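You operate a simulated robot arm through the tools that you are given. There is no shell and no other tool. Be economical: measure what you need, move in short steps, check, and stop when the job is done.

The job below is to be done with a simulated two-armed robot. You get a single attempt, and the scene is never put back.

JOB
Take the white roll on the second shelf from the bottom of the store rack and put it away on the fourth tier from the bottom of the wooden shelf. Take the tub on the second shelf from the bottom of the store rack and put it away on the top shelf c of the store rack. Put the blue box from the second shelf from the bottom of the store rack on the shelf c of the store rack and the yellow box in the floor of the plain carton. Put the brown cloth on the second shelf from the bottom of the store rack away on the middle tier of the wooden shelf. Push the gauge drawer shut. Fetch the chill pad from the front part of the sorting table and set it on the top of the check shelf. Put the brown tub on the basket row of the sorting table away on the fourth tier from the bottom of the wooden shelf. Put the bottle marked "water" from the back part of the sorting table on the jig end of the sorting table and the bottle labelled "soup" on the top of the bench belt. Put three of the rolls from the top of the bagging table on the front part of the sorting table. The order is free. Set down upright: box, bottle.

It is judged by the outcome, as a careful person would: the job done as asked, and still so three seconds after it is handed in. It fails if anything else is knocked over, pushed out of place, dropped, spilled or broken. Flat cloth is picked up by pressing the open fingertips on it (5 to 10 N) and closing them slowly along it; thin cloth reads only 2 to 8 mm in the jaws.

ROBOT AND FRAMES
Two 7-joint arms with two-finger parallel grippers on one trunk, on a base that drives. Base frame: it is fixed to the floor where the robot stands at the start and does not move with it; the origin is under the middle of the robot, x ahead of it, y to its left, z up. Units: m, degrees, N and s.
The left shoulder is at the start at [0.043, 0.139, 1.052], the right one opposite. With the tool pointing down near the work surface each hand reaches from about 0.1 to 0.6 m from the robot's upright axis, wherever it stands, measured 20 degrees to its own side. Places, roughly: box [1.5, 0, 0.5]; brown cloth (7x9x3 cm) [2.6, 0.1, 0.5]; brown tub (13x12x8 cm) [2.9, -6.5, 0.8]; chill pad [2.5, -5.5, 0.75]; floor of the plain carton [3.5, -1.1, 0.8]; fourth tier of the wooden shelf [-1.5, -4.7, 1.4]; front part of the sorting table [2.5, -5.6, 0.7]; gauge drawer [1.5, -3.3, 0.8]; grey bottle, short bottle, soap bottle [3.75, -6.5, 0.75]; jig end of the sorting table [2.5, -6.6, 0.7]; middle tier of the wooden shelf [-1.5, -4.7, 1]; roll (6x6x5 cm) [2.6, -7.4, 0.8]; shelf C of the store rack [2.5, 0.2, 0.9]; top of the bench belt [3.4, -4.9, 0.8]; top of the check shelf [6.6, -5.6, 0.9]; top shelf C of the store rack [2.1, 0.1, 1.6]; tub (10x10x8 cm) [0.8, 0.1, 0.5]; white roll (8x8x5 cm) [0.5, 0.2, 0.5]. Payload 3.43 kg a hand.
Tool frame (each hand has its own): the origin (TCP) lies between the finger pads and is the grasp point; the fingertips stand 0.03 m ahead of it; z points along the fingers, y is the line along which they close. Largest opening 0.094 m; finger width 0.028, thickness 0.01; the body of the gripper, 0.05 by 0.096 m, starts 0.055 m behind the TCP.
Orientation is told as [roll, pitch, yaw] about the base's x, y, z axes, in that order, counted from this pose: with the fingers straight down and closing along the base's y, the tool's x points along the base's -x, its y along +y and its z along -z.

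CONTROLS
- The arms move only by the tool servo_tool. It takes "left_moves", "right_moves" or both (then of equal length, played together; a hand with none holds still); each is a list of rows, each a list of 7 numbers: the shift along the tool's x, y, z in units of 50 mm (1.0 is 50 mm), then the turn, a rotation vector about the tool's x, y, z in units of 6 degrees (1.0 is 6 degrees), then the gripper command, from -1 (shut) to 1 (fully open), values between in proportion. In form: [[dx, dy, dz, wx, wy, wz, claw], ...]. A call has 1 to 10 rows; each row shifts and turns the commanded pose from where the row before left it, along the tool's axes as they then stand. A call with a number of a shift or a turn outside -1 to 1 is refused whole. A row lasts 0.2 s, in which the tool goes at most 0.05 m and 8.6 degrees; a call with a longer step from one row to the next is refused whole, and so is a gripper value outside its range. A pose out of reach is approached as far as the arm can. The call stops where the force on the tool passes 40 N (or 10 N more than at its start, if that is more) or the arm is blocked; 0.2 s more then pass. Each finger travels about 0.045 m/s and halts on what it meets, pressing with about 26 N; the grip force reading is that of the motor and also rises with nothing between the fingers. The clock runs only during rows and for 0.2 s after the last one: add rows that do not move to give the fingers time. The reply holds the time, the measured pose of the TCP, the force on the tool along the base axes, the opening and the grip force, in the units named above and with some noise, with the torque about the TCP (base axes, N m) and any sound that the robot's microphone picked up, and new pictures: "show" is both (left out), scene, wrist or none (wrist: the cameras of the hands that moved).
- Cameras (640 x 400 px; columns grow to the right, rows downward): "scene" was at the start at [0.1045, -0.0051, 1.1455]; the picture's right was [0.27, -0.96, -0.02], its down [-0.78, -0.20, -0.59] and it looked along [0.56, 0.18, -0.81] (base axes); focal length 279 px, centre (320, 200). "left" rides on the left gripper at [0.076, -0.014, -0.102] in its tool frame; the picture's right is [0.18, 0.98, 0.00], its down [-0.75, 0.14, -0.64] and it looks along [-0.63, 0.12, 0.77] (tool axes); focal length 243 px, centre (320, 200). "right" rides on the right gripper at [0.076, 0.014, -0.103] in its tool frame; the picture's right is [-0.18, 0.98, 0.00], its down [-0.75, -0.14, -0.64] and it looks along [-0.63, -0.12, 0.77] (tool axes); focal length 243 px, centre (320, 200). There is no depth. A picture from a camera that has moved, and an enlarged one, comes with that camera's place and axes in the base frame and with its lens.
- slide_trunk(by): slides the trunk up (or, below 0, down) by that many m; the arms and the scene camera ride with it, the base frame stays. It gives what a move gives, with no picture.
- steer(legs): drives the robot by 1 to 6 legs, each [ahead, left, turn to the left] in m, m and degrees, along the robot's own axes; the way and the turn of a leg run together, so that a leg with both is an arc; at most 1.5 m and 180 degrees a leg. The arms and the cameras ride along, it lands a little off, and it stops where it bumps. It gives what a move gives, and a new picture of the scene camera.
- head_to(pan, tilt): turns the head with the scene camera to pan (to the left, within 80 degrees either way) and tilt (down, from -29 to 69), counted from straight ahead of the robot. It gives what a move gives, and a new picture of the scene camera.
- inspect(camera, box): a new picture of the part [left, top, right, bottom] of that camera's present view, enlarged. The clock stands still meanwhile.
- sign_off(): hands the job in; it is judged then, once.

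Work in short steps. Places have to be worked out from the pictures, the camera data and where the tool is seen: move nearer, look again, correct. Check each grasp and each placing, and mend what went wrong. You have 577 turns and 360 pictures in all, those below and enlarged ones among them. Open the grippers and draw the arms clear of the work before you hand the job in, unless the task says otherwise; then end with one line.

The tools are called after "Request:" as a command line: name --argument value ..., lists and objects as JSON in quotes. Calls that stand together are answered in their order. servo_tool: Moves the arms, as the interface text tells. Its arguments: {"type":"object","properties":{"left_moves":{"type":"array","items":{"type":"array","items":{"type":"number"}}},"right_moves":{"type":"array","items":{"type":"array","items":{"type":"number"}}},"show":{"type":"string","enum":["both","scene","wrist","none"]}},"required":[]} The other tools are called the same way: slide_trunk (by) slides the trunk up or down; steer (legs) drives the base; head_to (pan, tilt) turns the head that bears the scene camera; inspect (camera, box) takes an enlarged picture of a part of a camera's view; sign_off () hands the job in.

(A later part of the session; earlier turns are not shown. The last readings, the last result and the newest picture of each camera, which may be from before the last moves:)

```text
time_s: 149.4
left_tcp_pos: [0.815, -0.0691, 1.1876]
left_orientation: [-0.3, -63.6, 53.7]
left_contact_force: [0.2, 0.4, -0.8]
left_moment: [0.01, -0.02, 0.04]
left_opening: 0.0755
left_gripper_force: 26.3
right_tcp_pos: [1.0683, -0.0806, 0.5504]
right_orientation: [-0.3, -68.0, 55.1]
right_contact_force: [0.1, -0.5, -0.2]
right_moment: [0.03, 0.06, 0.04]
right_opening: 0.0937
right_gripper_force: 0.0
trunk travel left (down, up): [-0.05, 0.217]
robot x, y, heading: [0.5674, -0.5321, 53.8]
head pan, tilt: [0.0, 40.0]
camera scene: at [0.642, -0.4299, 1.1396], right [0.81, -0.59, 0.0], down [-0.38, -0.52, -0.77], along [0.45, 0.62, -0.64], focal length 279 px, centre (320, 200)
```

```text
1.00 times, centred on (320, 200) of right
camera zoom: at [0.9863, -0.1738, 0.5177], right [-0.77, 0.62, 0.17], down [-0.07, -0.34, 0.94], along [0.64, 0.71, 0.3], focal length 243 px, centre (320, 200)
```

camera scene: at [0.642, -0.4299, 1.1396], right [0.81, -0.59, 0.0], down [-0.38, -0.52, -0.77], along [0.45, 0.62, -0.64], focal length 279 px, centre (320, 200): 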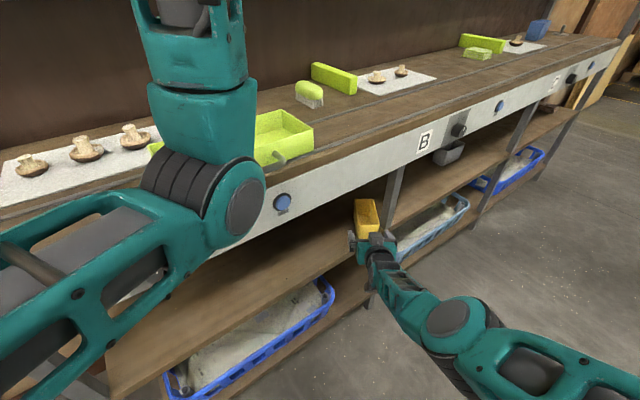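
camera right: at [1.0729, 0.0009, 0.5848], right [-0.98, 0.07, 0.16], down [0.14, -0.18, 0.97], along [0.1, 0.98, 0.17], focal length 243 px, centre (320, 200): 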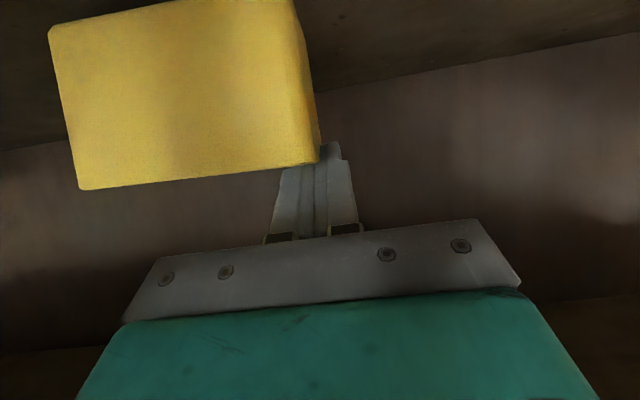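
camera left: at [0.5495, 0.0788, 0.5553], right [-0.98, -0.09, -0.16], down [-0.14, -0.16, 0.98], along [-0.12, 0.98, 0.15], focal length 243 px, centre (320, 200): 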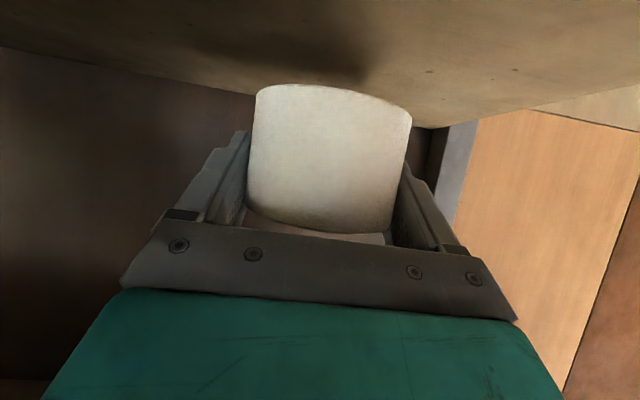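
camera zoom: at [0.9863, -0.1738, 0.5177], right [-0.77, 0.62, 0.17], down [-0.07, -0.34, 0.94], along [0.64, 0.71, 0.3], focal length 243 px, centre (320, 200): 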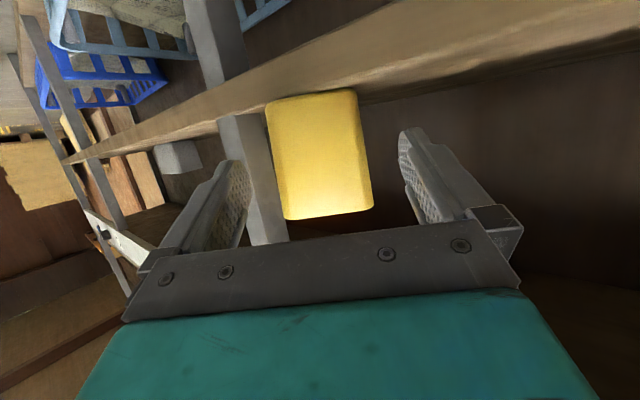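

Right finger would come close to the post, so I narrow the jaws to 7.5 cm and insert only ~4.5 cm.

Request:
servo_tool --right_moves '[[0, 0, 0, 0, 0, 0, 0.6], [0, 0, 0, 0, 0, 0, 0.6]]' --show "none"

Request:
steer --legs '[[0.048, 0, 0]]'

Request:
inspect --camera "right" --box '[0, 0, 640, 400]'

```text
time_s: 150.0
left_tcp_pos: [0.8141, -0.0698, 1.1874]
left_orientation: [-0.1, -63.6, 53.8]
left_contact_force: [0.6, -1.1, -1.0]
left_moment: [-0.02, 0.0, 0.01]
left_opening: 0.0755
left_gripper_force: 25.8
right_tcp_pos: [1.0687, -0.0794, 0.5497]
right_orientation: [-0.4, -68.0, 55.2]
right_contact_force: [0.5, -0.4, 0.1]
right_moment: [-0.04, 0.01, -0.02]
right_opening: 0.0753
right_gripper_force: 0.0
trunk travel left (down, up): [-0.05, 0.217]
robot x, y, heading: [0.5674, -0.5297, 53.6]
head pan, tilt: [0.0, 40.0]
```

```text
time_s: 150.9
left_tcp_pos: [0.8437, -0.0301, 1.1881]
left_orientation: [0.0, -63.6, 53.7]
left_contact_force: [0.1, -0.1, -1.3]
left_moment: [0.02, -0.01, 0.01]
left_opening: 0.0754
left_gripper_force: 26.3
right_tcp_pos: [1.0966, -0.0407, 0.5487]
right_orientation: [-0.3, -68.0, 55.3]
right_contact_force: [0.7, 0.0, 0.1]
right_moment: [-0.03, -0.03, 0.01]
right_opening: 0.0751
right_gripper_force: 0.1
trunk travel left (down, up): [-0.05, 0.217]
robot x, y, heading: [0.5955, -0.4885, 53.9]
head pan, tilt: [0.0, 40.0]
camera scene: at [0.6708, -0.3905, 1.1395], right [0.81, -0.59, 0.0], down [-0.38, -0.52, -0.77], along [0.45, 0.62, -0.64], focal length 279 px, centre (320, 200)
```

scene: 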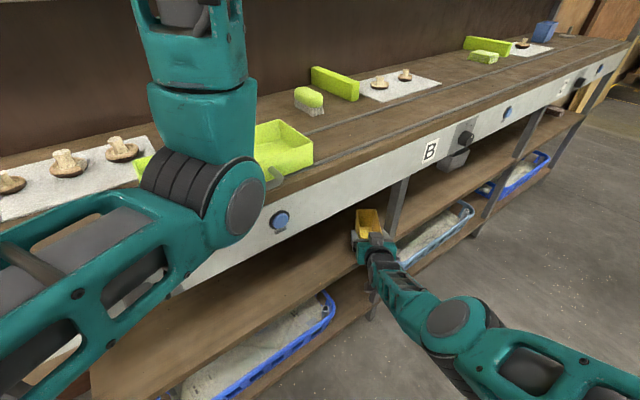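

```text
1.00 times, centred on (320, 200) of right
camera zoom: at [1.0149, -0.1342, 0.5177], right [-0.77, 0.62, 0.17], down [-0.07, -0.34, 0.94], along [0.64, 0.71, 0.3], focal length 243 px, centre (320, 200)
```

zoom: 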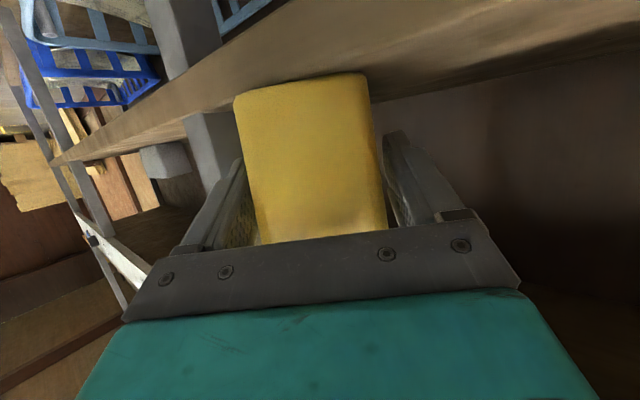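

Box is between the fingers. Close.

Request:
servo_tool --right_moves '[[0, 0, 0, 0, 0, 0, 0.4], [0, 0, 0, 0, 0, 0, 0.2], [0, 0, 0, 0, 0, 0, 0], [0, 0, 0, 0, 0, 0, 0], [0, 0, 0, 0, 0, 0, -0.2], [0, 0, 0, 0, 0, 0, -0.2]]' --show "wrist"

```text
time_s: 152.3
left_tcp_pos: [0.8427, -0.0309, 1.1874]
left_orientation: [-0.1, -63.6, 53.7]
left_contact_force: [0.4, 0.4, -1.5]
left_moment: [-0.03, 0.03, -0.02]
left_opening: 0.0755
left_gripper_force: 25.8
right_tcp_pos: [1.0984, -0.041, 0.5494]
right_orientation: [-0.3, -68.0, 55.3]
right_contact_force: [-0.3, -0.6, 0.3]
right_moment: [-0.01, 0.03, -0.01]
right_opening: 0.0655
right_gripper_force: 25.8
trunk travel left (down, up): [-0.05, 0.217]
robot x, y, heading: [0.59, -0.4932, 53.9]
head pan, tilt: [0.0, 40.0]
camera right: at [1.0148, -0.1342, 0.5177], right [-0.77, 0.62, 0.17], down [-0.07, -0.34, 0.94], along [0.64, 0.71, 0.3], focal length 243 px, centre (320, 200)
```

right: 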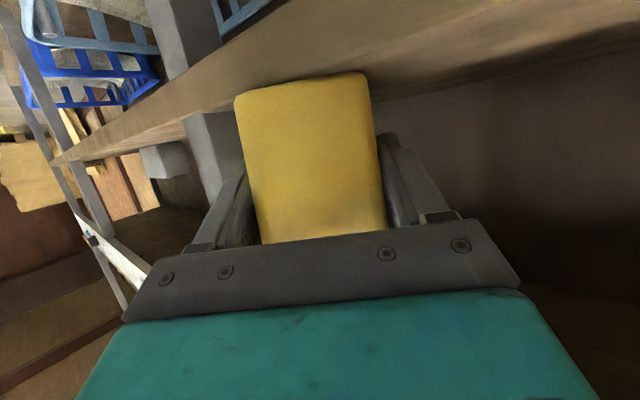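

Gripped at 6.5 cm. Lift 1.5 cm and back out along the same line.

Request:
servo_tool --right_moves '[[-0.28, 0, -0.11, 0, 0, 0, -1], [0, 0, 0, 0, 0, 0, -1]]' --show "none"

Request:
steer --legs '[[-0.4, 0, 0]]'

```text
time_s: 152.9
left_tcp_pos: [0.8416, -0.0301, 1.187]
left_orientation: [0.0, -63.6, 53.7]
left_contact_force: [-0.4, 0.3, -1.4]
left_moment: [-0.01, -0.03, 0.02]
left_opening: 0.0753
left_gripper_force: 25.9
right_tcp_pos: [1.0968, -0.0408, 0.5659]
right_orientation: [-0.3, -68.0, 55.3]
right_contact_force: [0.3, 0.6, -0.4]
right_moment: [-0.01, -0.03, -0.05]
right_opening: 0.0654
right_gripper_force: 26.3
trunk travel left (down, up): [-0.05, 0.217]
robot x, y, heading: [0.593, -0.4929, 53.7]
head pan, tilt: [0.0, 40.0]
```

```text
time_s: 155.4
left_tcp_pos: [0.6101, -0.3527, 1.1877]
left_orientation: [-0.1, -63.5, 53.4]
left_contact_force: [-0.2, 0.0, -0.3]
left_moment: [-0.01, 0.07, 0.01]
left_opening: 0.0753
left_gripper_force: 26.2
right_tcp_pos: [0.8638, -0.3643, 0.5662]
right_orientation: [-0.2, -68.0, 54.9]
right_contact_force: [0.4, 0.3, -0.2]
right_moment: [-0.03, 0.03, 0.03]
right_opening: 0.0652
right_gripper_force: 25.6
trunk travel left (down, up): [-0.05, 0.217]
robot x, y, heading: [0.3573, -0.812, 53.2]
head pan, tilt: [0.0, 40.0]
camera scene: at [0.4352, -0.7117, 1.1396], right [0.8, -0.59, 0.0], down [-0.38, -0.52, -0.77], along [0.46, 0.62, -0.64], focal length 279 px, centre (320, 200)
```

scene: 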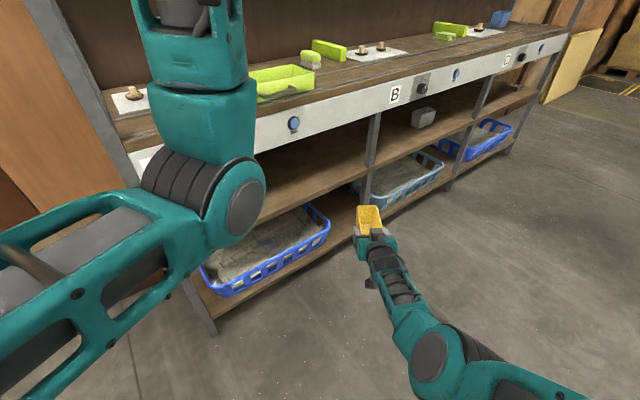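

Yellow box is secured. I raise the trunk, turn to face +x, and drive towards the carton at (3.5, −1.1).

Request:
slide_trunk --by 0.21

Request:
steer --legs '[[-0.05, 0, -53.2], [1.4, -0.15, 0], [0.5, -0.1, 0]]'

Request:
head_to --pan 0 --tilt 20

```text
time_s: 157.7
left_tcp_pos: [0.6087, -0.3513, 1.3973]
left_orientation: [-0.1, -63.6, 53.4]
left_contact_force: [0.2, 0.2, -1.5]
left_moment: [0.02, 0.02, 0.01]
left_opening: 0.0755
left_gripper_force: 26.0
right_tcp_pos: [0.8647, -0.3647, 0.7755]
right_orientation: [-0.3, -68.1, 54.9]
right_contact_force: [0.3, -0.1, -0.6]
right_moment: [0.01, -0.01, 0.02]
right_opening: 0.0655
right_gripper_force: 26.4
trunk travel left (down, up): [-0.26, 0.007]
robot x, y, heading: [0.356, -0.8108, 53.7]
head pan, tilt: [0.0, 40.0]
```

```text
time_s: 169.6
left_tcp_pos: [2.7328, -0.9941, 1.3974]
left_orientation: [0.0, -63.6, 0.7]
left_contact_force: [0.6, -0.1, -0.1]
left_moment: [0.0, 0.01, -0.01]
left_opening: 0.0753
left_gripper_force: 26.2
right_tcp_pos: [2.8774, -1.2015, 0.773]
right_orientation: [-0.3, -68.0, 2.2]
right_contact_force: [-0.8, -0.2, -1.2]
right_moment: [0.0, 0.03, -0.03]
right_opening: 0.0655
right_gripper_force: 26.0
trunk travel left (down, up): [-0.26, 0.007]
robot x, y, heading: [2.2143, -1.0705, 0.8]
head pan, tilt: [0.0, 40.0]
camera scene: at [2.3419, -1.069, 1.3495], right [0.01, -1.0, 0.0], down [-0.64, -0.01, -0.77], along [0.77, 0.01, -0.64], focal length 279 px, centre (320, 200)
```

scene: 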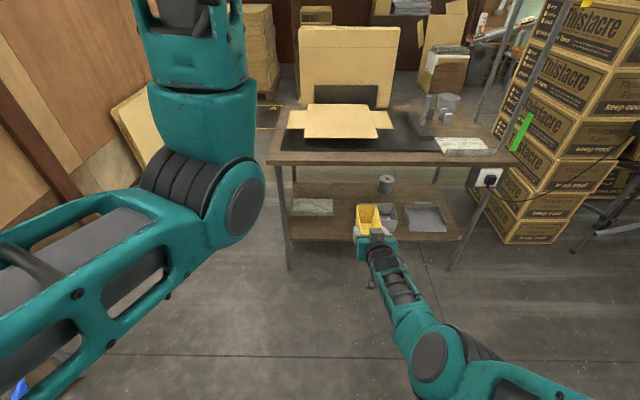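

```text
time_s: 170.5
left_tcp_pos: [2.732, -0.9916, 1.3975]
left_orientation: [-0.1, -63.6, 0.7]
left_contact_force: [0.6, 0.4, -0.6]
left_moment: [0.0, 0.02, 0.02]
left_opening: 0.0754
left_gripper_force: 25.7
right_tcp_pos: [2.877, -1.2026, 0.7737]
right_orientation: [-0.2, -67.9, 2.3]
right_contact_force: [0.8, -0.5, -1.1]
right_moment: [-0.02, 0.02, 0.0]
right_opening: 0.0653
right_gripper_force: 26.3
trunk travel left (down, up): [-0.26, 0.007]
robot x, y, heading: [2.2099, -1.0705, 0.9]
head pan, tilt: [0.0, 20.0]
camera scene: at [2.3496, -1.0688, 1.3809], right [0.01, -1.0, 0.0], down [-0.34, 0.0, -0.94], along [0.94, 0.01, -0.34], focal length 279 px, centre (320, 200)
```

scene: 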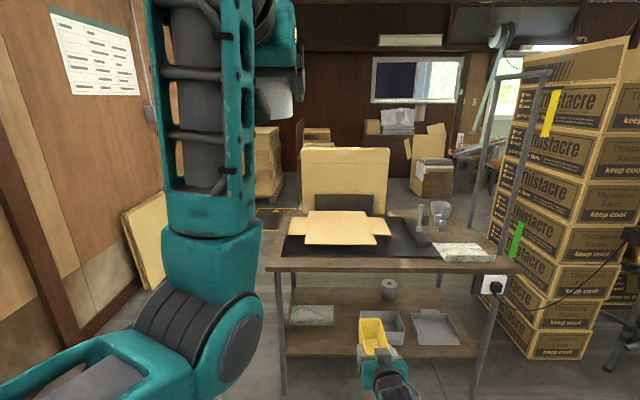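

Request:
inspect --camera "scene" --box '[260, 130, 530, 290]'

```text
2.37 times, centred on (395, 210) of scene
camera zoom: at [2.3496, -1.0688, 1.3809], right [0.01, -1.0, 0.0], down [-0.34, 0.0, -0.94], along [0.94, 0.01, -0.34], focal length 662 px, centre (142, 176)
```

zoom: 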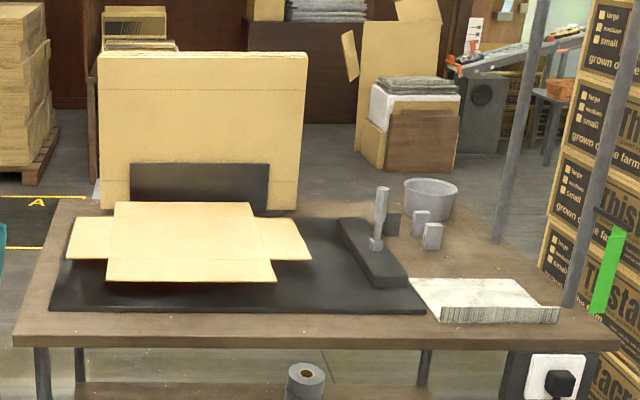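

I move closer and look down into it.

Request:
steer --legs '[[0.3, 0, -0.9]]'

Request:
inspect --camera "scene" --box '[240, 130, 560, 330]'

```text
time_s: 172.5
left_tcp_pos: [3.032, -0.9986, 1.3974]
left_orientation: [0.0, -63.6, -0.1]
left_contact_force: [-0.1, 0.7, -1.8]
left_moment: [0.01, 0.01, -0.01]
left_opening: 0.0756
left_gripper_force: 26.4
right_tcp_pos: [3.1756, -1.2105, 0.7737]
right_orientation: [-0.2, -67.9, 1.3]
right_contact_force: [0.6, 1.0, -1.5]
right_moment: [0.0, 0.02, -0.02]
right_opening: 0.0654
right_gripper_force: 25.5
trunk travel left (down, up): [-0.26, 0.007]
robot x, y, heading: [2.5099, -1.0677, -0.3]
head pan, tilt: [0.0, 20.0]
camera scene: at [2.6497, -1.0688, 1.3809], right [0.0, -1.0, 0.0], down [-0.34, 0.0, -0.94], along [0.94, 0.0, -0.34], focal length 279 px, centre (320, 200)
```

scene: 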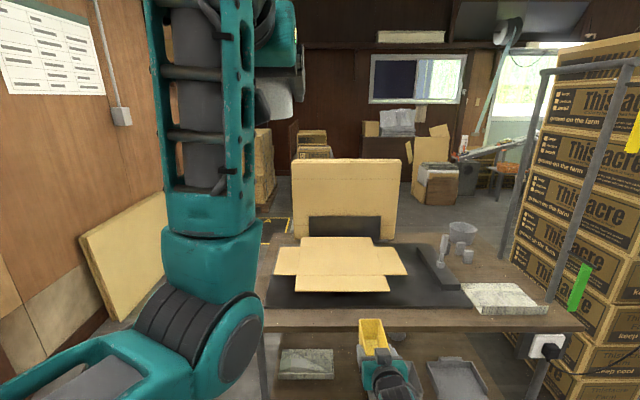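

```text
2.00 times, centred on (400, 230) of scene
camera zoom: at [2.6497, -1.0688, 1.3809], right [0.0, -1.0, 0.0], down [-0.34, 0.0, -0.94], along [0.94, 0.0, -0.34], focal length 558 px, centre (160, 140)
```

zoom: 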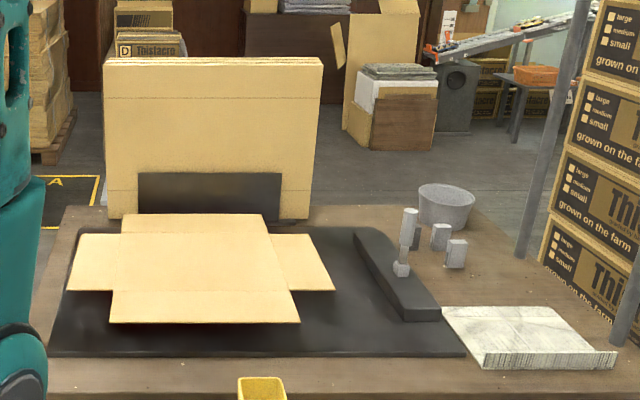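

It's a spread-out cross-shaped carton with a central floor panel. I raise the right hand above the table before going nearer and tilt the head down.

Request:
servo_tool --right_moves '[[-0.92, 0, -0.37, 0, 0, 0, -1], [-0.92, 0, -0.37, 0, 0, 0, -1], [-0.92, 0, -0.37, 0, 0, 0, -1], [-0.92, 0, -0.37, 0, 0, 0, -1], [-0.92, 0, -0.37, 0, 0, 0, -1], [-0.92, 0, -0.37, 0, 0, 0, -1], [0, 0, 0, 0, 0, 0, -1]]' --show "none"

Request:
steer --legs '[[0.2, 0, 0]]'

Request:
head_to --pan -5 --tilt 38

```text
time_s: 174.1
left_tcp_pos: [3.0334, -0.9983, 1.3984]
left_orientation: [-0.2, -63.6, -0.2]
left_contact_force: [-0.1, 0.2, -1.5]
left_moment: [0.01, -0.01, -0.02]
left_opening: 0.0752
left_gripper_force: 26.0
right_tcp_pos: [3.1738, -1.2109, 1.0722]
right_orientation: [-0.3, -67.9, 1.3]
right_contact_force: [-0.6, 0.5, -1.4]
right_moment: [0.04, 0.06, 0.02]
right_opening: 0.0651
right_gripper_force: 25.6
trunk travel left (down, up): [-0.26, 0.007]
robot x, y, heading: [2.5139, -1.0692, -0.2]
head pan, tilt: [0.0, 20.0]
```

```text
time_s: 175.7
left_tcp_pos: [3.2281, -0.9969, 1.3968]
left_orientation: [-0.1, -63.6, 0.0]
left_contact_force: [1.0, -0.2, -2.5]
left_moment: [0.02, -0.02, 0.0]
left_opening: 0.0755
left_gripper_force: 26.1
right_tcp_pos: [3.3697, -1.2098, 1.0715]
right_orientation: [-0.3, -68.0, 1.5]
right_contact_force: [0.6, 0.6, -1.0]
right_moment: [0.02, 0.01, 0.01]
right_opening: 0.0652
right_gripper_force: 25.9
trunk travel left (down, up): [-0.26, 0.007]
robot x, y, heading: [2.7091, -1.0668, -0.0]
head pan, tilt: [0.0, 20.0]
camera scene: at [2.845, -1.0683, 1.3809], right [0.0, -1.0, 0.0], down [-0.34, 0.0, -0.94], along [0.94, 0.0, -0.34], focal length 279 px, centre (320, 200)
```

scene: 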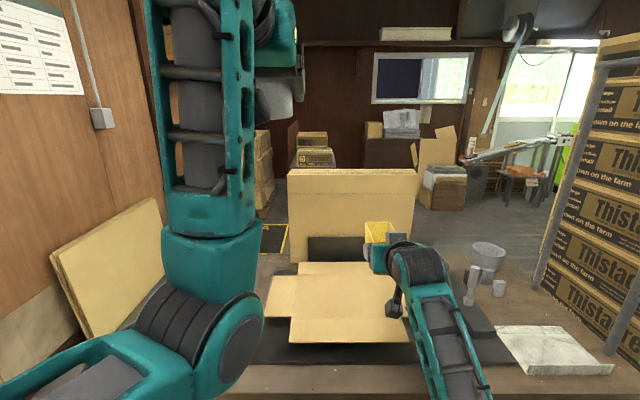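

```text
time_s: 176.5
left_tcp_pos: [3.2275, -0.9958, 1.3981]
left_orientation: [-0.1, -63.7, 0.1]
left_contact_force: [-0.2, -0.5, -0.8]
left_moment: [0.06, -0.02, -0.01]
left_opening: 0.0751
left_gripper_force: 25.9
right_tcp_pos: [3.3694, -1.2092, 1.0719]
right_orientation: [-0.2, -68.0, 1.4]
right_contact_force: [0.4, 0.0, -0.1]
right_moment: [0.0, 0.03, 0.01]
right_opening: 0.0655
right_gripper_force: 26.3
trunk travel left (down, up): [-0.26, 0.007]
robot x, y, heading: [2.7082, -1.0709, 0.2]
head pan, tilt: [-5.0, 38.0]
camera scene: at [2.8371, -1.0759, 1.3526], right [-0.09, -1.0, 0.0], down [-0.61, 0.05, -0.79], along [0.79, -0.07, -0.62], focal length 279 px, centre (320, 200)
```

scene: 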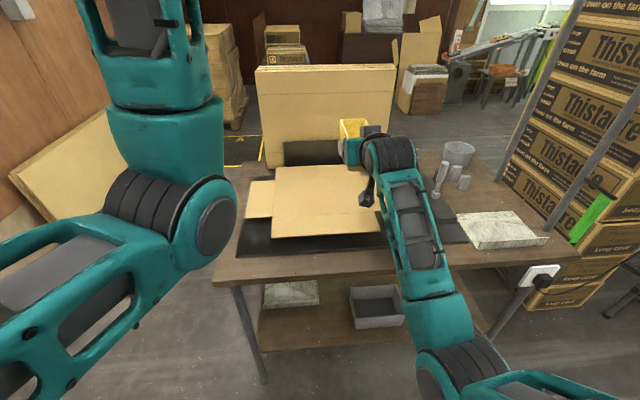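

Central panel spans about x 3.48–3.68, y −0.99…−1.29. I move the held box over its middle.

Request:
steer --legs '[[0.15, 0.045, 0]]'

Request:
servo_tool --right_moves '[[0.92, 0, 0.37, 0, 0, 0, -1], [0.92, 0, 0.37, 0, 0, 0, -1], [0.92, 0, 0.37, 0, 0, 0, -1], [0, 0, 0, 0, 0, 0, -1]]'

```text
time_s: 177.9
left_tcp_pos: [3.375, -0.9514, 1.3973]
left_orientation: [-0.2, -63.7, 0.2]
left_contact_force: [0.1, -1.0, -0.4]
left_moment: [0.0, -0.01, 0.0]
left_opening: 0.0753
left_gripper_force: 26.1
right_tcp_pos: [3.5159, -1.1642, 1.0725]
right_orientation: [-0.4, -67.8, 1.6]
right_contact_force: [-0.5, 0.5, -0.4]
right_moment: [0.01, 0.01, 0.03]
right_opening: 0.0652
right_gripper_force: 25.7
trunk travel left (down, up): [-0.26, 0.007]
robot x, y, heading: [2.8533, -1.0245, 0.4]
head pan, tilt: [-5.0, 38.0]
camera scene: at [2.9838, -1.0317, 1.3525], right [-0.08, -1.0, 0.0], down [-0.61, 0.05, -0.79], along [0.78, -0.07, -0.62], focal length 279 px, centre (320, 200)
```

scene: 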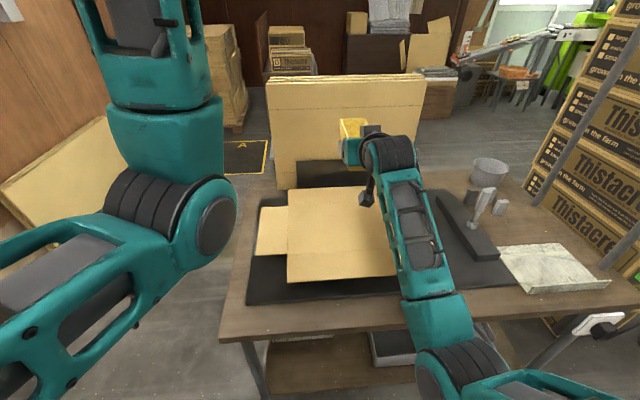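

```text
time_s: 178.9
left_tcp_pos: [3.3732, -0.9517, 1.3975]
left_orientation: [-0.1, -63.6, 0.1]
left_contact_force: [0.0, 0.3, -0.7]
left_moment: [0.03, -0.02, 0.0]
left_opening: 0.0756
left_gripper_force: 25.9
right_tcp_pos: [3.5143, -1.1653, 0.9237]
right_orientation: [-0.3, -68.1, 1.5]
right_contact_force: [0.7, 0.4, -1.2]
right_moment: [-0.04, 0.01, 0.02]
right_opening: 0.0655
right_gripper_force: 26.1
trunk travel left (down, up): [-0.26, 0.007]
robot x, y, heading: [2.8519, -1.0257, -0.0]
head pan, tilt: [-5.0, 38.0]
camera scene: at [2.9829, -1.0319, 1.3526], right [-0.08, -1.0, 0.0], down [-0.61, 0.05, -0.79], along [0.79, -0.07, -0.62], focal length 279 px, centre (320, 200)
camera right: at [3.3905, -1.1539, 0.892], right [0.05, 0.98, 0.17], down [-0.31, -0.15, 0.94], along [0.95, -0.1, 0.3], focal length 243 px, centre (320, 200)
```

scene: 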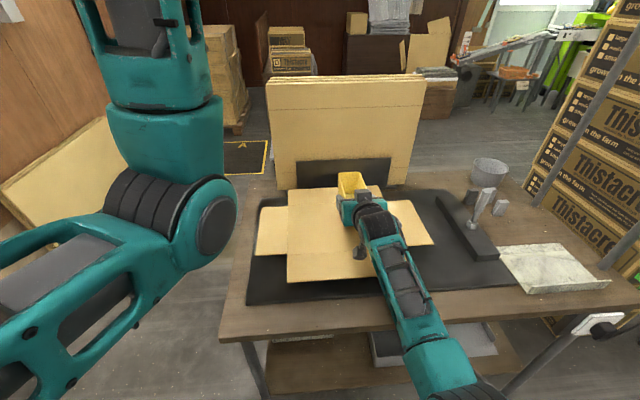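
right: 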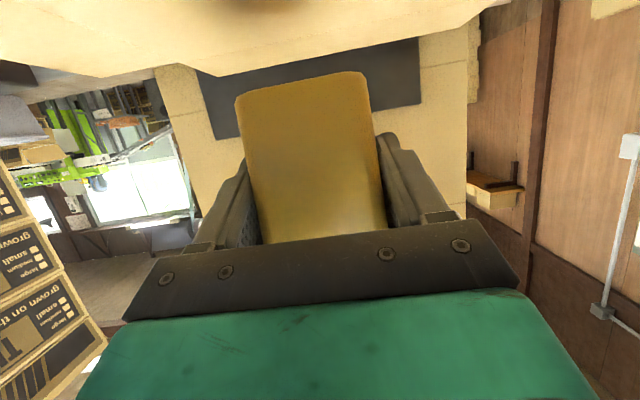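

Request:
servo_tool --right_moves '[[0.46, 0, 0.18, 0, 0, 0, -1], [0.46, 0, 0.18, 0, 0, 0, -1], [0, 0, 0, 0, 0, 0, -1]]' --show "none"

Request:
servo_tool --right_moves '[[0.1, 0, 0.04, 0, 0, 0, -1], [0.1, 0, 0.04, 0, 0, 0, -1], [0, 0, 0, 0, 0, 0, -1]]' --show "wrist"

```text
time_s: 179.7
left_tcp_pos: [3.3719, -0.952, 1.3982]
left_orientation: [0.0, -63.7, 0.0]
left_contact_force: [0.0, 0.0, -1.9]
left_moment: [-0.03, -0.01, -0.04]
left_opening: 0.0754
left_gripper_force: 25.8
right_tcp_pos: [3.5133, -1.1642, 0.8747]
right_orientation: [-0.3, -68.0, 1.6]
right_contact_force: [0.0, -0.2, 0.3]
right_moment: [-0.02, 0.03, -0.04]
right_opening: 0.0655
right_gripper_force: 26.0
trunk travel left (down, up): [-0.26, 0.007]
robot x, y, heading: [2.8523, -1.0233, 0.2]
head pan, tilt: [-5.0, 38.0]
```

```text
time_s: 180.5
left_tcp_pos: [3.3709, -0.953, 1.3988]
left_orientation: [-0.3, -63.7, 0.1]
left_contact_force: [-0.3, -0.5, -2.0]
left_moment: [-0.02, -0.04, 0.0]
left_opening: 0.0753
left_gripper_force: 26.3
right_tcp_pos: [3.5135, -1.1633, 0.8673]
right_orientation: [-0.5, -68.2, 1.6]
right_contact_force: [-3.2, -2.7, 13.9]
right_moment: [-0.05, 2.32, 0.27]
right_opening: 0.0656
right_gripper_force: 26.1
trunk travel left (down, up): [-0.26, 0.007]
robot x, y, heading: [2.851, -1.0242, 0.3]
head pan, tilt: [-5.0, 38.0]
camera right: at [3.3897, -1.153, 0.8347], right [0.05, 0.98, 0.17], down [-0.31, -0.15, 0.94], along [0.95, -0.1, 0.3], focal length 243 px, centre (320, 200)
```

right: 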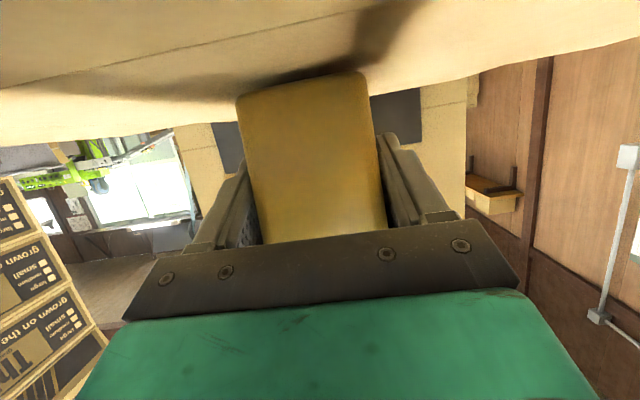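

Contact came from the camera bracket on the front flap (moment shows lever 0.17 m behind), box bottom still ~1.5 cm up. I raise slightly, tilt 6° more downward (lifts the bracket) and lower again.

Request:
servo_tool --right_moves '[[-0.28, 0, -0.11, 0, 0, 0, -1], [0, 0, 0, 0, 1, 0, -1], [0, 0, 0, 0, 0, 0, -1], [0.18, 0, 0.09, 0, 0, 0, -1], [0.1, 0, 0.05, 0, 0, 0, -1], [0, 0, 0, 0, 0, 0, -1]]' --show "wrist"

```text
time_s: 181.9
left_tcp_pos: [3.3716, -0.9528, 1.3976]
left_orientation: [-0.2, -63.7, 0.0]
left_contact_force: [-0.3, 0.6, -2.6]
left_moment: [0.01, -0.03, -0.03]
left_opening: 0.0754
left_gripper_force: 26.1
right_tcp_pos: [3.5128, -1.1645, 0.8641]
right_orientation: [-0.3, -62.2, 1.6]
right_contact_force: [-2.2, -0.5, 6.9]
right_moment: [0.0, -0.59, 0.04]
right_opening: 0.0655
right_gripper_force: 26.5
trunk travel left (down, up): [-0.26, 0.007]
robot x, y, heading: [2.8583, -1.0262, 0.2]
head pan, tilt: [-5.0, 38.0]
camera right: at [3.3866, -1.1543, 0.8453], right [0.06, 0.98, 0.16], down [-0.21, -0.14, 0.97], along [0.98, -0.1, 0.2], focal length 243 px, centre (320, 200)
```

right: 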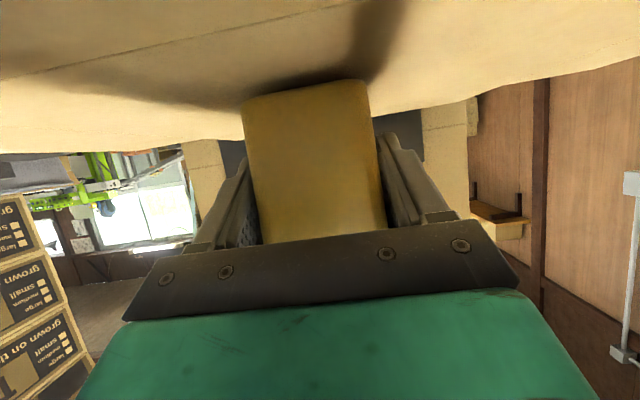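

Now the far bottom edge touches (contact 8.5 cm ahead). I press down a bit to let the box level itself, then open slowly.

Request:
servo_tool --right_moves '[[0.09, 0, 0.05, 0, 0, 0, -1], [0.09, 0, 0.05, 0, 0, 0, -1], [0, 0, 0, 0, 0, 0, -1]]' --show "none"

Request:
servo_tool --right_moves '[[0, 0, 0, 0, 0, 0, 0.41], [0, 0, 0, 0, 0, 0, 0.45], [0, 0, 0, 0, 0, 0, 0.5], [0, 0, 0, 0, 0, 0, 0.6], [0, 0, 0, 0, 0, 0, 0.7]]'

```text
time_s: 182.7
left_tcp_pos: [3.371, -0.9517, 1.3997]
left_orientation: [-0.2, -63.8, 0.1]
left_contact_force: [0.5, 0.6, -0.9]
left_moment: [0.03, -0.02, 0.02]
left_opening: 0.0754
left_gripper_force: 26.1
right_tcp_pos: [3.5128, -1.1645, 0.8562]
right_orientation: [-0.2, -62.3, 1.4]
right_contact_force: [1.1, -1.2, 16.6]
right_moment: [0.0, 0.28, 0.03]
right_opening: 0.0654
right_gripper_force: 26.0
trunk travel left (down, up): [-0.26, 0.007]
robot x, y, heading: [2.852, -1.0262, 0.2]
head pan, tilt: [-5.0, 38.0]
```

```text
time_s: 183.9
left_tcp_pos: [3.3734, -0.9509, 1.3978]
left_orientation: [0.0, -63.7, 0.1]
left_contact_force: [1.2, 0.3, -1.8]
left_moment: [-0.01, -0.03, 0.02]
left_opening: 0.0756
left_gripper_force: 25.8
right_tcp_pos: [3.5141, -1.165, 0.8522]
right_orientation: [-0.3, -62.0, 1.5]
right_contact_force: [-0.4, -0.8, 0.0]
right_moment: [-0.01, 0.02, 0.0]
right_opening: 0.0797
right_gripper_force: 0.0
trunk travel left (down, up): [-0.26, 0.007]
robot x, y, heading: [2.8563, -1.025, -0.0]
head pan, tilt: [-5.0, 38.0]
camera scene: at [2.983, -1.0319, 1.3525], right [-0.08, -1.0, 0.0], down [-0.61, 0.05, -0.79], along [0.79, -0.07, -0.62], focal length 279 px, centre (320, 200)
camera right: at [3.3872, -1.1542, 0.8334], right [0.06, 0.98, 0.16], down [-0.21, -0.14, 0.97], along [0.98, -0.1, 0.2], focal length 243 px, centre (320, 200)
```

scene: 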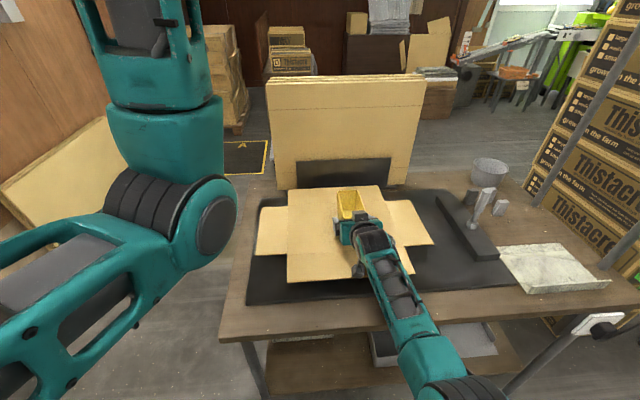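
right: 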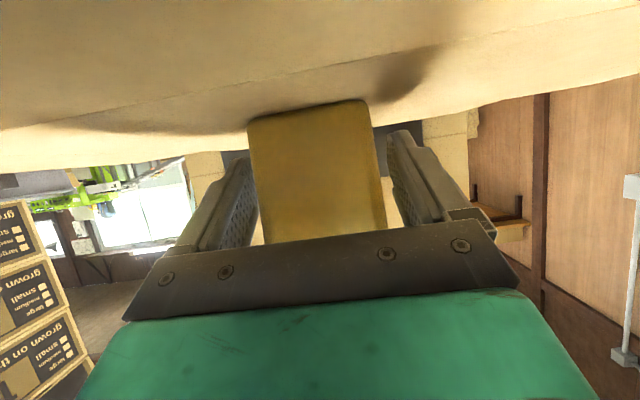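

Box is standing on the carton floor. I open fully, raise 1 cm, and back away.

Request:
servo_tool --right_moves '[[0, 0, 0, 0, 0, 0, 1], [-0.2, 0, -0.1, 0, 0, 0, 1], [0, 0, 0, 0, 0, 0, 1]]' --show "none"

Request:
steer --legs '[[-0.4, 0, 0]]'

Request:
inspect --camera "scene" --box '[240, 100, 480, 250]'

```text
time_s: 184.7
left_tcp_pos: [3.3733, -0.9519, 1.3981]
left_orientation: [-0.2, -63.7, 0.2]
left_contact_force: [0.9, 0.0, -1.5]
left_moment: [0.0, 0.0, -0.01]
left_opening: 0.0753
left_gripper_force: 25.6
right_tcp_pos: [3.5127, -1.1632, 0.8636]
right_orientation: [-0.4, -61.9, 1.6]
right_contact_force: [-0.3, 1.6, -0.2]
right_moment: [-0.04, -0.01, 0.01]
right_opening: 0.094
right_gripper_force: 0.1
trunk travel left (down, up): [-0.26, 0.007]
robot x, y, heading: [2.8531, -1.025, 0.1]
head pan, tilt: [-5.0, 38.0]
```

```text
time_s: 187.2
left_tcp_pos: [2.9711, -0.9524, 1.3975]
left_orientation: [-0.1, -63.6, 0.3]
left_contact_force: [0.0, -0.3, -0.2]
left_moment: [0.0, -0.04, 0.0]
left_opening: 0.0751
left_gripper_force: 26.3
right_tcp_pos: [3.1126, -1.1643, 0.8646]
right_orientation: [-0.3, -61.9, 1.8]
right_contact_force: [0.3, 0.1, -0.3]
right_moment: [-0.03, -0.03, -0.01]
right_opening: 0.0941
right_gripper_force: 0.1
trunk travel left (down, up): [-0.26, 0.007]
robot x, y, heading: [2.4526, -1.0266, 0.4]
head pan, tilt: [-5.0, 38.0]
camera scene: at [2.5821, -1.0333, 1.3527], right [-0.08, -1.0, 0.0], down [-0.61, 0.05, -0.79], along [0.79, -0.06, -0.62], focal length 279 px, centre (320, 200)
```

scene: 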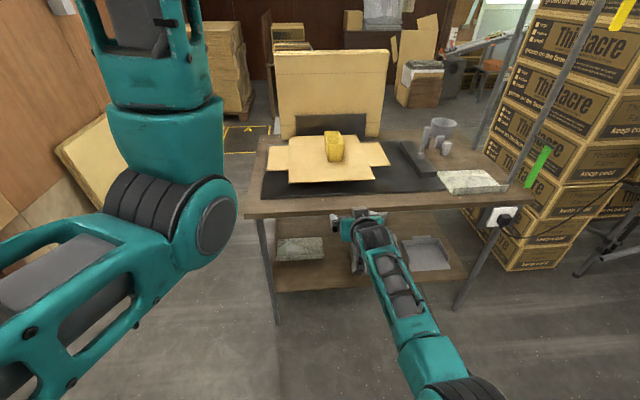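

```text
2.67 times, centred on (360, 175) of scene
camera zoom: at [2.5821, -1.0333, 1.3527], right [-0.08, -1.0, 0.0], down [-0.61, 0.05, -0.79], along [0.79, -0.06, -0.62], focal length 744 px, centre (213, 267)
```

zoom: 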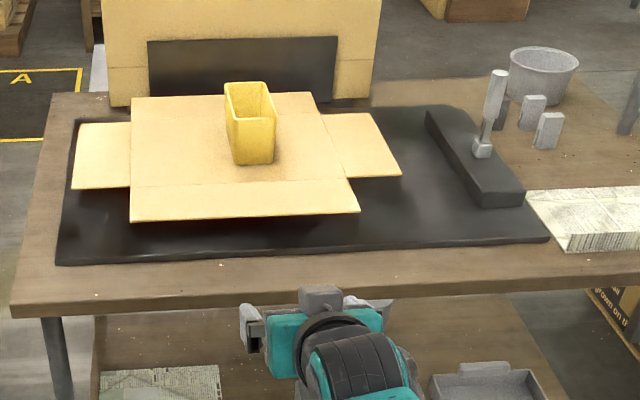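

Box is upright on the carton floor. Next the brown cloth: turn to face the rack at section C and lower the trunk.

Request:
steer --legs '[[0, 0, 89.6]]'

Request:
slide_trunk --by -0.26

Request:
head_to --pan -10 --tilt 40

Request:
inspect --camera "scene" --box '[290, 100, 450, 200]'

```text
time_s: 191.4
left_tcp_pos: [2.3751, -0.5089, 1.3972]
left_orientation: [-0.1, -63.6, 90.7]
left_contact_force: [0.1, -0.5, -1.7]
left_moment: [-0.01, 0.01, -0.01]
left_opening: 0.0754
left_gripper_force: 26.2
right_tcp_pos: [2.5868, -0.3662, 0.8634]
right_orientation: [-0.2, -62.1, 92.1]
right_contact_force: [0.2, -0.4, 0.1]
right_moment: [0.0, -0.02, -0.03]
right_opening: 0.0942
right_gripper_force: 0.0
trunk travel left (down, up): [-0.26, 0.007]
robot x, y, heading: [2.4505, -1.0257, 90.7]
head pan, tilt: [-5.0, 38.0]
camera scene: at [2.4623, -0.9005, 1.3526], right [1.0, -0.08, 0.0], down [-0.05, -0.61, -0.79], along [0.06, 0.79, -0.62], focal length 279 px, centre (320, 200)
```

scene: 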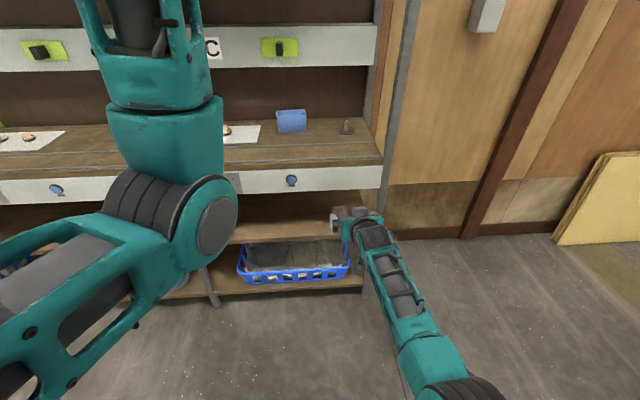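

```text
time_s: 194.1
left_tcp_pos: [2.3745, -0.5076, 1.1371]
left_orientation: [0.0, -63.6, 90.6]
left_contact_force: [0.0, -0.9, -0.9]
left_moment: [-0.01, 0.02, -0.03]
left_opening: 0.0756
left_gripper_force: 26.6
right_tcp_pos: [2.5875, -0.3661, 0.6036]
right_orientation: [-0.3, -62.0, 92.1]
right_contact_force: [0.0, 0.5, 0.9]
right_moment: [-0.03, 0.03, 0.01]
right_opening: 0.0939
right_gripper_force: 0.1
trunk travel left (down, up): [0.0, 0.267]
robot x, y, heading: [2.4585, -1.0254, 90.7]
head pan, tilt: [-5.0, 38.0]
```

```text
time_s: 194.8
left_tcp_pos: [2.3749, -0.509, 1.1367]
left_orientation: [-0.2, -63.7, 90.5]
left_contact_force: [-0.4, 0.1, -0.5]
left_moment: [0.01, 0.02, 0.0]
left_opening: 0.0753
left_gripper_force: 26.0
right_tcp_pos: [2.5876, -0.3669, 0.604]
right_orientation: [-0.3, -62.0, 92.2]
right_contact_force: [-0.4, 0.3, -0.8]
right_moment: [0.0, -0.01, -0.04]
right_opening: 0.094
right_gripper_force: 0.0
trunk travel left (down, up): [0.0, 0.267]
robot x, y, heading: [2.4493, -1.027, 90.8]
head pan, tilt: [-10.0, 40.0]
camera scene: at [2.4697, -0.9027, 1.0896], right [0.99, -0.16, 0.0], down [-0.1, -0.63, -0.77], along [0.12, 0.76, -0.64], focal length 279 px, centre (320, 200)
```

scene: 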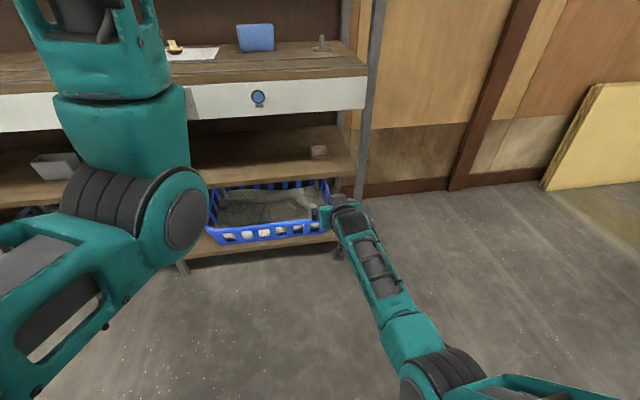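

```text
4.00 times, centred on (370, 150) of scene
camera zoom: at [2.4697, -0.9027, 1.0896], right [0.99, -0.16, 0.0], down [-0.1, -0.63, -0.77], along [0.12, 0.76, -0.64], focal length 1116 px, centre (120, 400)
```

zoom: 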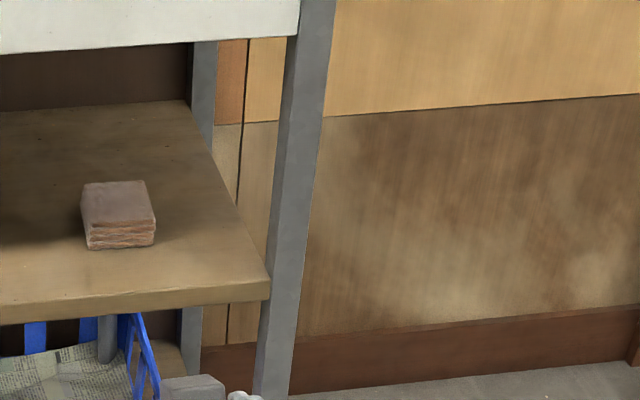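

Folded cloth stack: x 2.586–2.655, y 0.033–0.108, 3 cm high. I align the hand at x≈2.62, steepen a bit, and drive in at z≈0.555.

Request:
servo_tool --right_moves '[[0.43, -0.3, 0.23, 0, 0, 0, 1], [0.43, -0.3, 0.23, 0, 0, 0, 1], [0, 0, 0, 0, 0.7, 0, 1], [0, 0, 0, 0, 0, 0, 1]]' --show "none"

Request:
steer --legs '[[0.3, 0, -0.7]]'

Request:
inspect --camera "right" --box '[0, 0, 640, 400]'

```text
time_s: 195.8
left_tcp_pos: [2.374, -0.5077, 1.137]
left_orientation: [-0.1, -63.6, 90.6]
left_contact_force: [-0.7, 0.4, -1.4]
left_moment: [0.0, 0.0, 0.02]
left_opening: 0.0754
left_gripper_force: 26.1
right_tcp_pos: [2.6171, -0.3654, 0.5545]
right_orientation: [-0.2, -57.7, 92.1]
right_contact_force: [0.3, -0.2, -0.1]
right_moment: [0.01, 0.0, -0.02]
right_opening: 0.0938
right_gripper_force: 0.0
trunk travel left (down, up): [0.0, 0.267]
robot x, y, heading: [2.455, -1.0294, 90.6]
head pan, tilt: [-10.0, 40.0]
```

```text
time_s: 197.8
left_tcp_pos: [2.3842, -0.2042, 1.1376]
left_orientation: [-0.2, -63.7, 89.5]
left_contact_force: [0.8, -0.4, -1.4]
left_moment: [0.01, -0.01, 0.03]
left_opening: 0.0756
left_gripper_force: 25.8
right_tcp_pos: [2.6302, -0.0653, 0.5543]
right_orientation: [-0.2, -57.8, 91.0]
right_contact_force: [-0.1, 0.7, 0.7]
right_moment: [0.02, 0.0, 0.02]
right_opening: 0.0941
right_gripper_force: 0.0
trunk travel left (down, up): [0.0, 0.267]
robot x, y, heading: [2.4518, -0.7242, 89.6]
head pan, tilt: [-10.0, 40.0]
camera scene: at [2.4713, -0.5996, 1.0896], right [0.98, -0.18, 0.0], down [-0.12, -0.63, -0.77], along [0.14, 0.75, -0.64], focal length 279 px, centre (320, 200)
```

scene: 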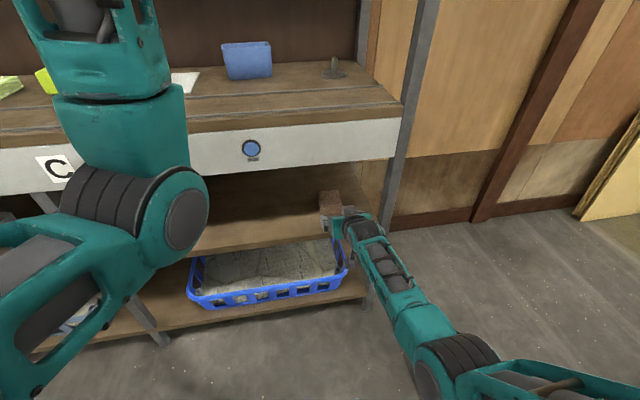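

```text
1.00 times, centred on (320, 200) of right
camera zoom: at [2.6175, -0.193, 0.5456], right [-0.98, 0.09, 0.15], down [0.14, -0.14, 0.98], along [0.1, 0.99, 0.12], focal length 243 px, centre (320, 200)
```

zoom: 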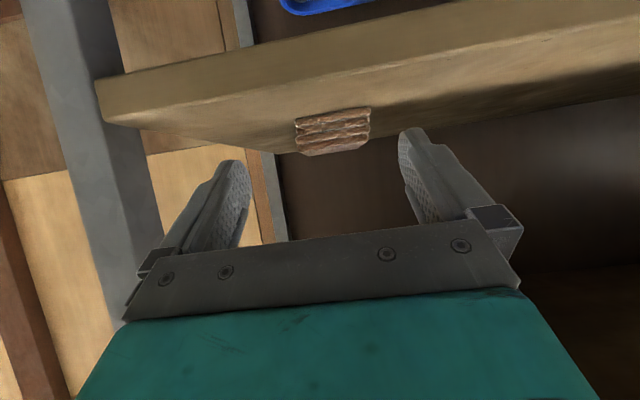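

Cloth centre x≈2.619; shift the hand 1.1 cm left, drive in 0.115, then lower.

Request:
servo_tool --right_moves '[[0, 0.22, 0, 0, 0, 0, 1], [0, 0, 0, 0, 0, 0, 1]]' --show "none"

Request:
steer --legs '[[0.12, 0, 0]]'

Request:
servo_tool --right_moves '[[0.2, 0, 0.13, 0, 0, 0, 1], [0.17, 0, 0.1, 0, 0, 0, 1], [0, 0, 0, 0, 0, 0, 1]]' --show "wrist"

```text
time_s: 198.4
left_tcp_pos: [2.3836, -0.2039, 1.1376]
left_orientation: [-0.1, -63.6, 89.5]
left_contact_force: [-0.4, -0.4, -1.0]
left_moment: [0.03, -0.01, 0.0]
left_opening: 0.0754
left_gripper_force: 26.1
right_tcp_pos: [2.6189, -0.0644, 0.5555]
right_orientation: [-0.2, -57.8, 91.0]
right_contact_force: [0.6, -0.7, -0.5]
right_moment: [-0.01, -0.01, -0.06]
right_opening: 0.0942
right_gripper_force: 0.0
trunk travel left (down, up): [0.0, 0.267]
robot x, y, heading: [2.4521, -0.7217, 89.4]
head pan, tilt: [-10.0, 40.0]
```

```text
time_s: 199.7
left_tcp_pos: [2.3866, -0.0842, 1.1364]
left_orientation: [0.0, -63.7, 89.5]
left_contact_force: [-0.2, -0.2, -1.4]
left_moment: [0.01, -0.02, -0.01]
left_opening: 0.0754
left_gripper_force: 25.6
right_tcp_pos: [2.6196, 0.0542, 0.5542]
right_orientation: [-0.2, -57.8, 91.0]
right_contact_force: [-1.0, 1.4, 0.0]
right_moment: [0.0, 0.01, 0.01]
right_opening: 0.0939
right_gripper_force: 0.0
trunk travel left (down, up): [0.0, 0.267]
robot x, y, heading: [2.4523, -0.6027, 89.5]
head pan, tilt: [-10.0, 40.0]
camera scene: at [2.4721, -0.4795, 1.0896], right [0.98, -0.18, 0.0], down [-0.12, -0.63, -0.77], along [0.14, 0.75, -0.64], focal length 279 px, centre (320, 200)
```

scene: 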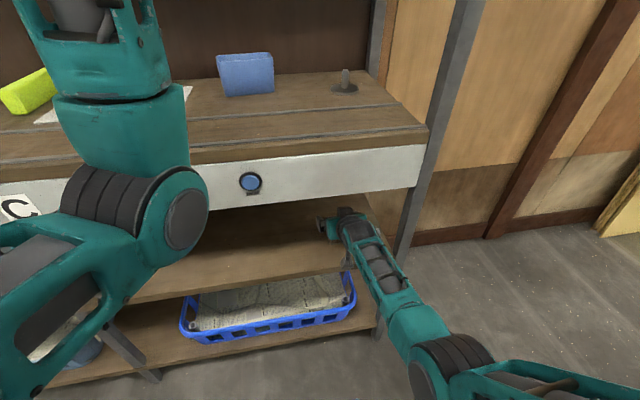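

```text
time_s: 200.5
left_tcp_pos: [2.3851, -0.0835, 1.138]
left_orientation: [-0.1, -63.6, 89.5]
left_contact_force: [-0.2, 0.8, -0.9]
left_moment: [0.03, -0.03, 0.0]
left_opening: 0.0752
left_gripper_force: 25.9
right_tcp_pos: [2.621, 0.0551, 0.5328]
right_orientation: [-0.3, -57.8, 90.9]
right_contact_force: [0.1, 0.2, -0.2]
right_moment: [0.04, 0.0, -0.01]
right_opening: 0.0937
right_gripper_force: 0.1
trunk travel left (down, up): [0.0, 0.267]
robot x, y, heading: [2.4525, -0.6053, 89.4]
head pan, tilt: [-10.0, 40.0]
camera right: at [2.6077, -0.0739, 0.5228], right [-0.98, 0.09, 0.15], down [0.14, -0.14, 0.98], along [0.11, 0.99, 0.13], focal length 243 px, centre (320, 200)
```

right: 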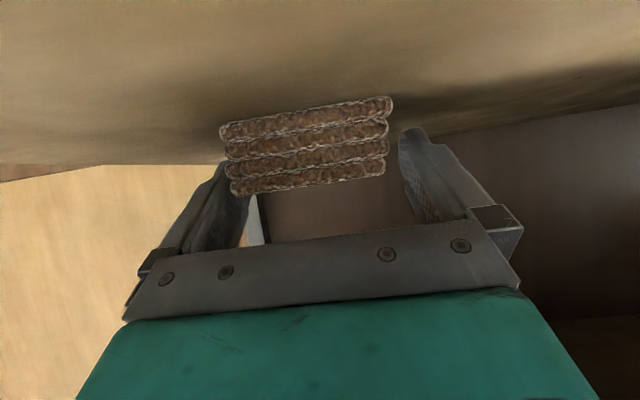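

Request:
servo_tool --right_moves '[[0.04, -0.08, 0.03, 0, 0, 0, 1], [0, 0, 0, 0, 0, 0, 0.7], [0, 0, 0, 0, 0, 0, 0.5], [0, 0, 0, 0, 0, 0, 0.3], [0, 0, 0, 0, 0, 0, 0.1], [0, 0, 0, 0, 0, 0, -0.2], [0, 0, 0, 0, 0, 0, -0.5], [0, 0, 0, 0, 0, 0, -1], [0, 0, 0, 0, 0, 0, -1]]' --show "wrist"

```text
time_s: 202.5
left_tcp_pos: [2.386, -0.0841, 1.1367]
left_orientation: [-0.1, -63.6, 89.5]
left_contact_force: [-0.3, -0.5, -1.9]
left_moment: [-0.02, -0.02, 0.01]
left_opening: 0.0756
left_gripper_force: 26.1
right_tcp_pos: [2.6246, 0.0542, 0.5297]
right_orientation: [-0.2, -57.8, 91.0]
right_contact_force: [-0.3, 0.1, 0.0]
right_moment: [0.0, -0.02, -0.02]
right_opening: 0.0681
right_gripper_force: 25.7
trunk travel left (down, up): [0.0, 0.267]
robot x, y, heading: [2.4562, -0.6032, 89.6]
head pan, tilt: [-10.0, 40.0]
camera right: at [2.6118, -0.0734, 0.5207], right [-0.98, 0.09, 0.15], down [0.14, -0.14, 0.98], along [0.1, 0.99, 0.12], focal length 243 px, centre (320, 200)
```

right: 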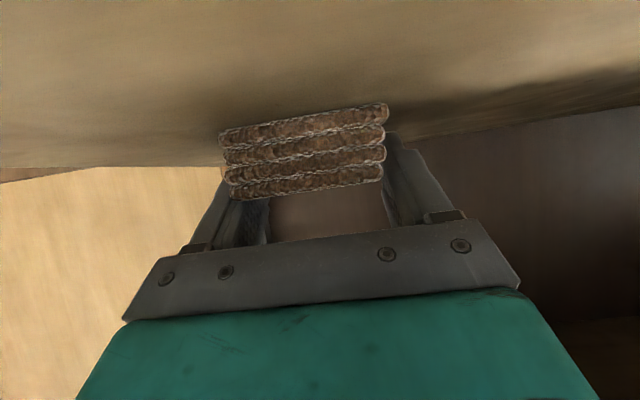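

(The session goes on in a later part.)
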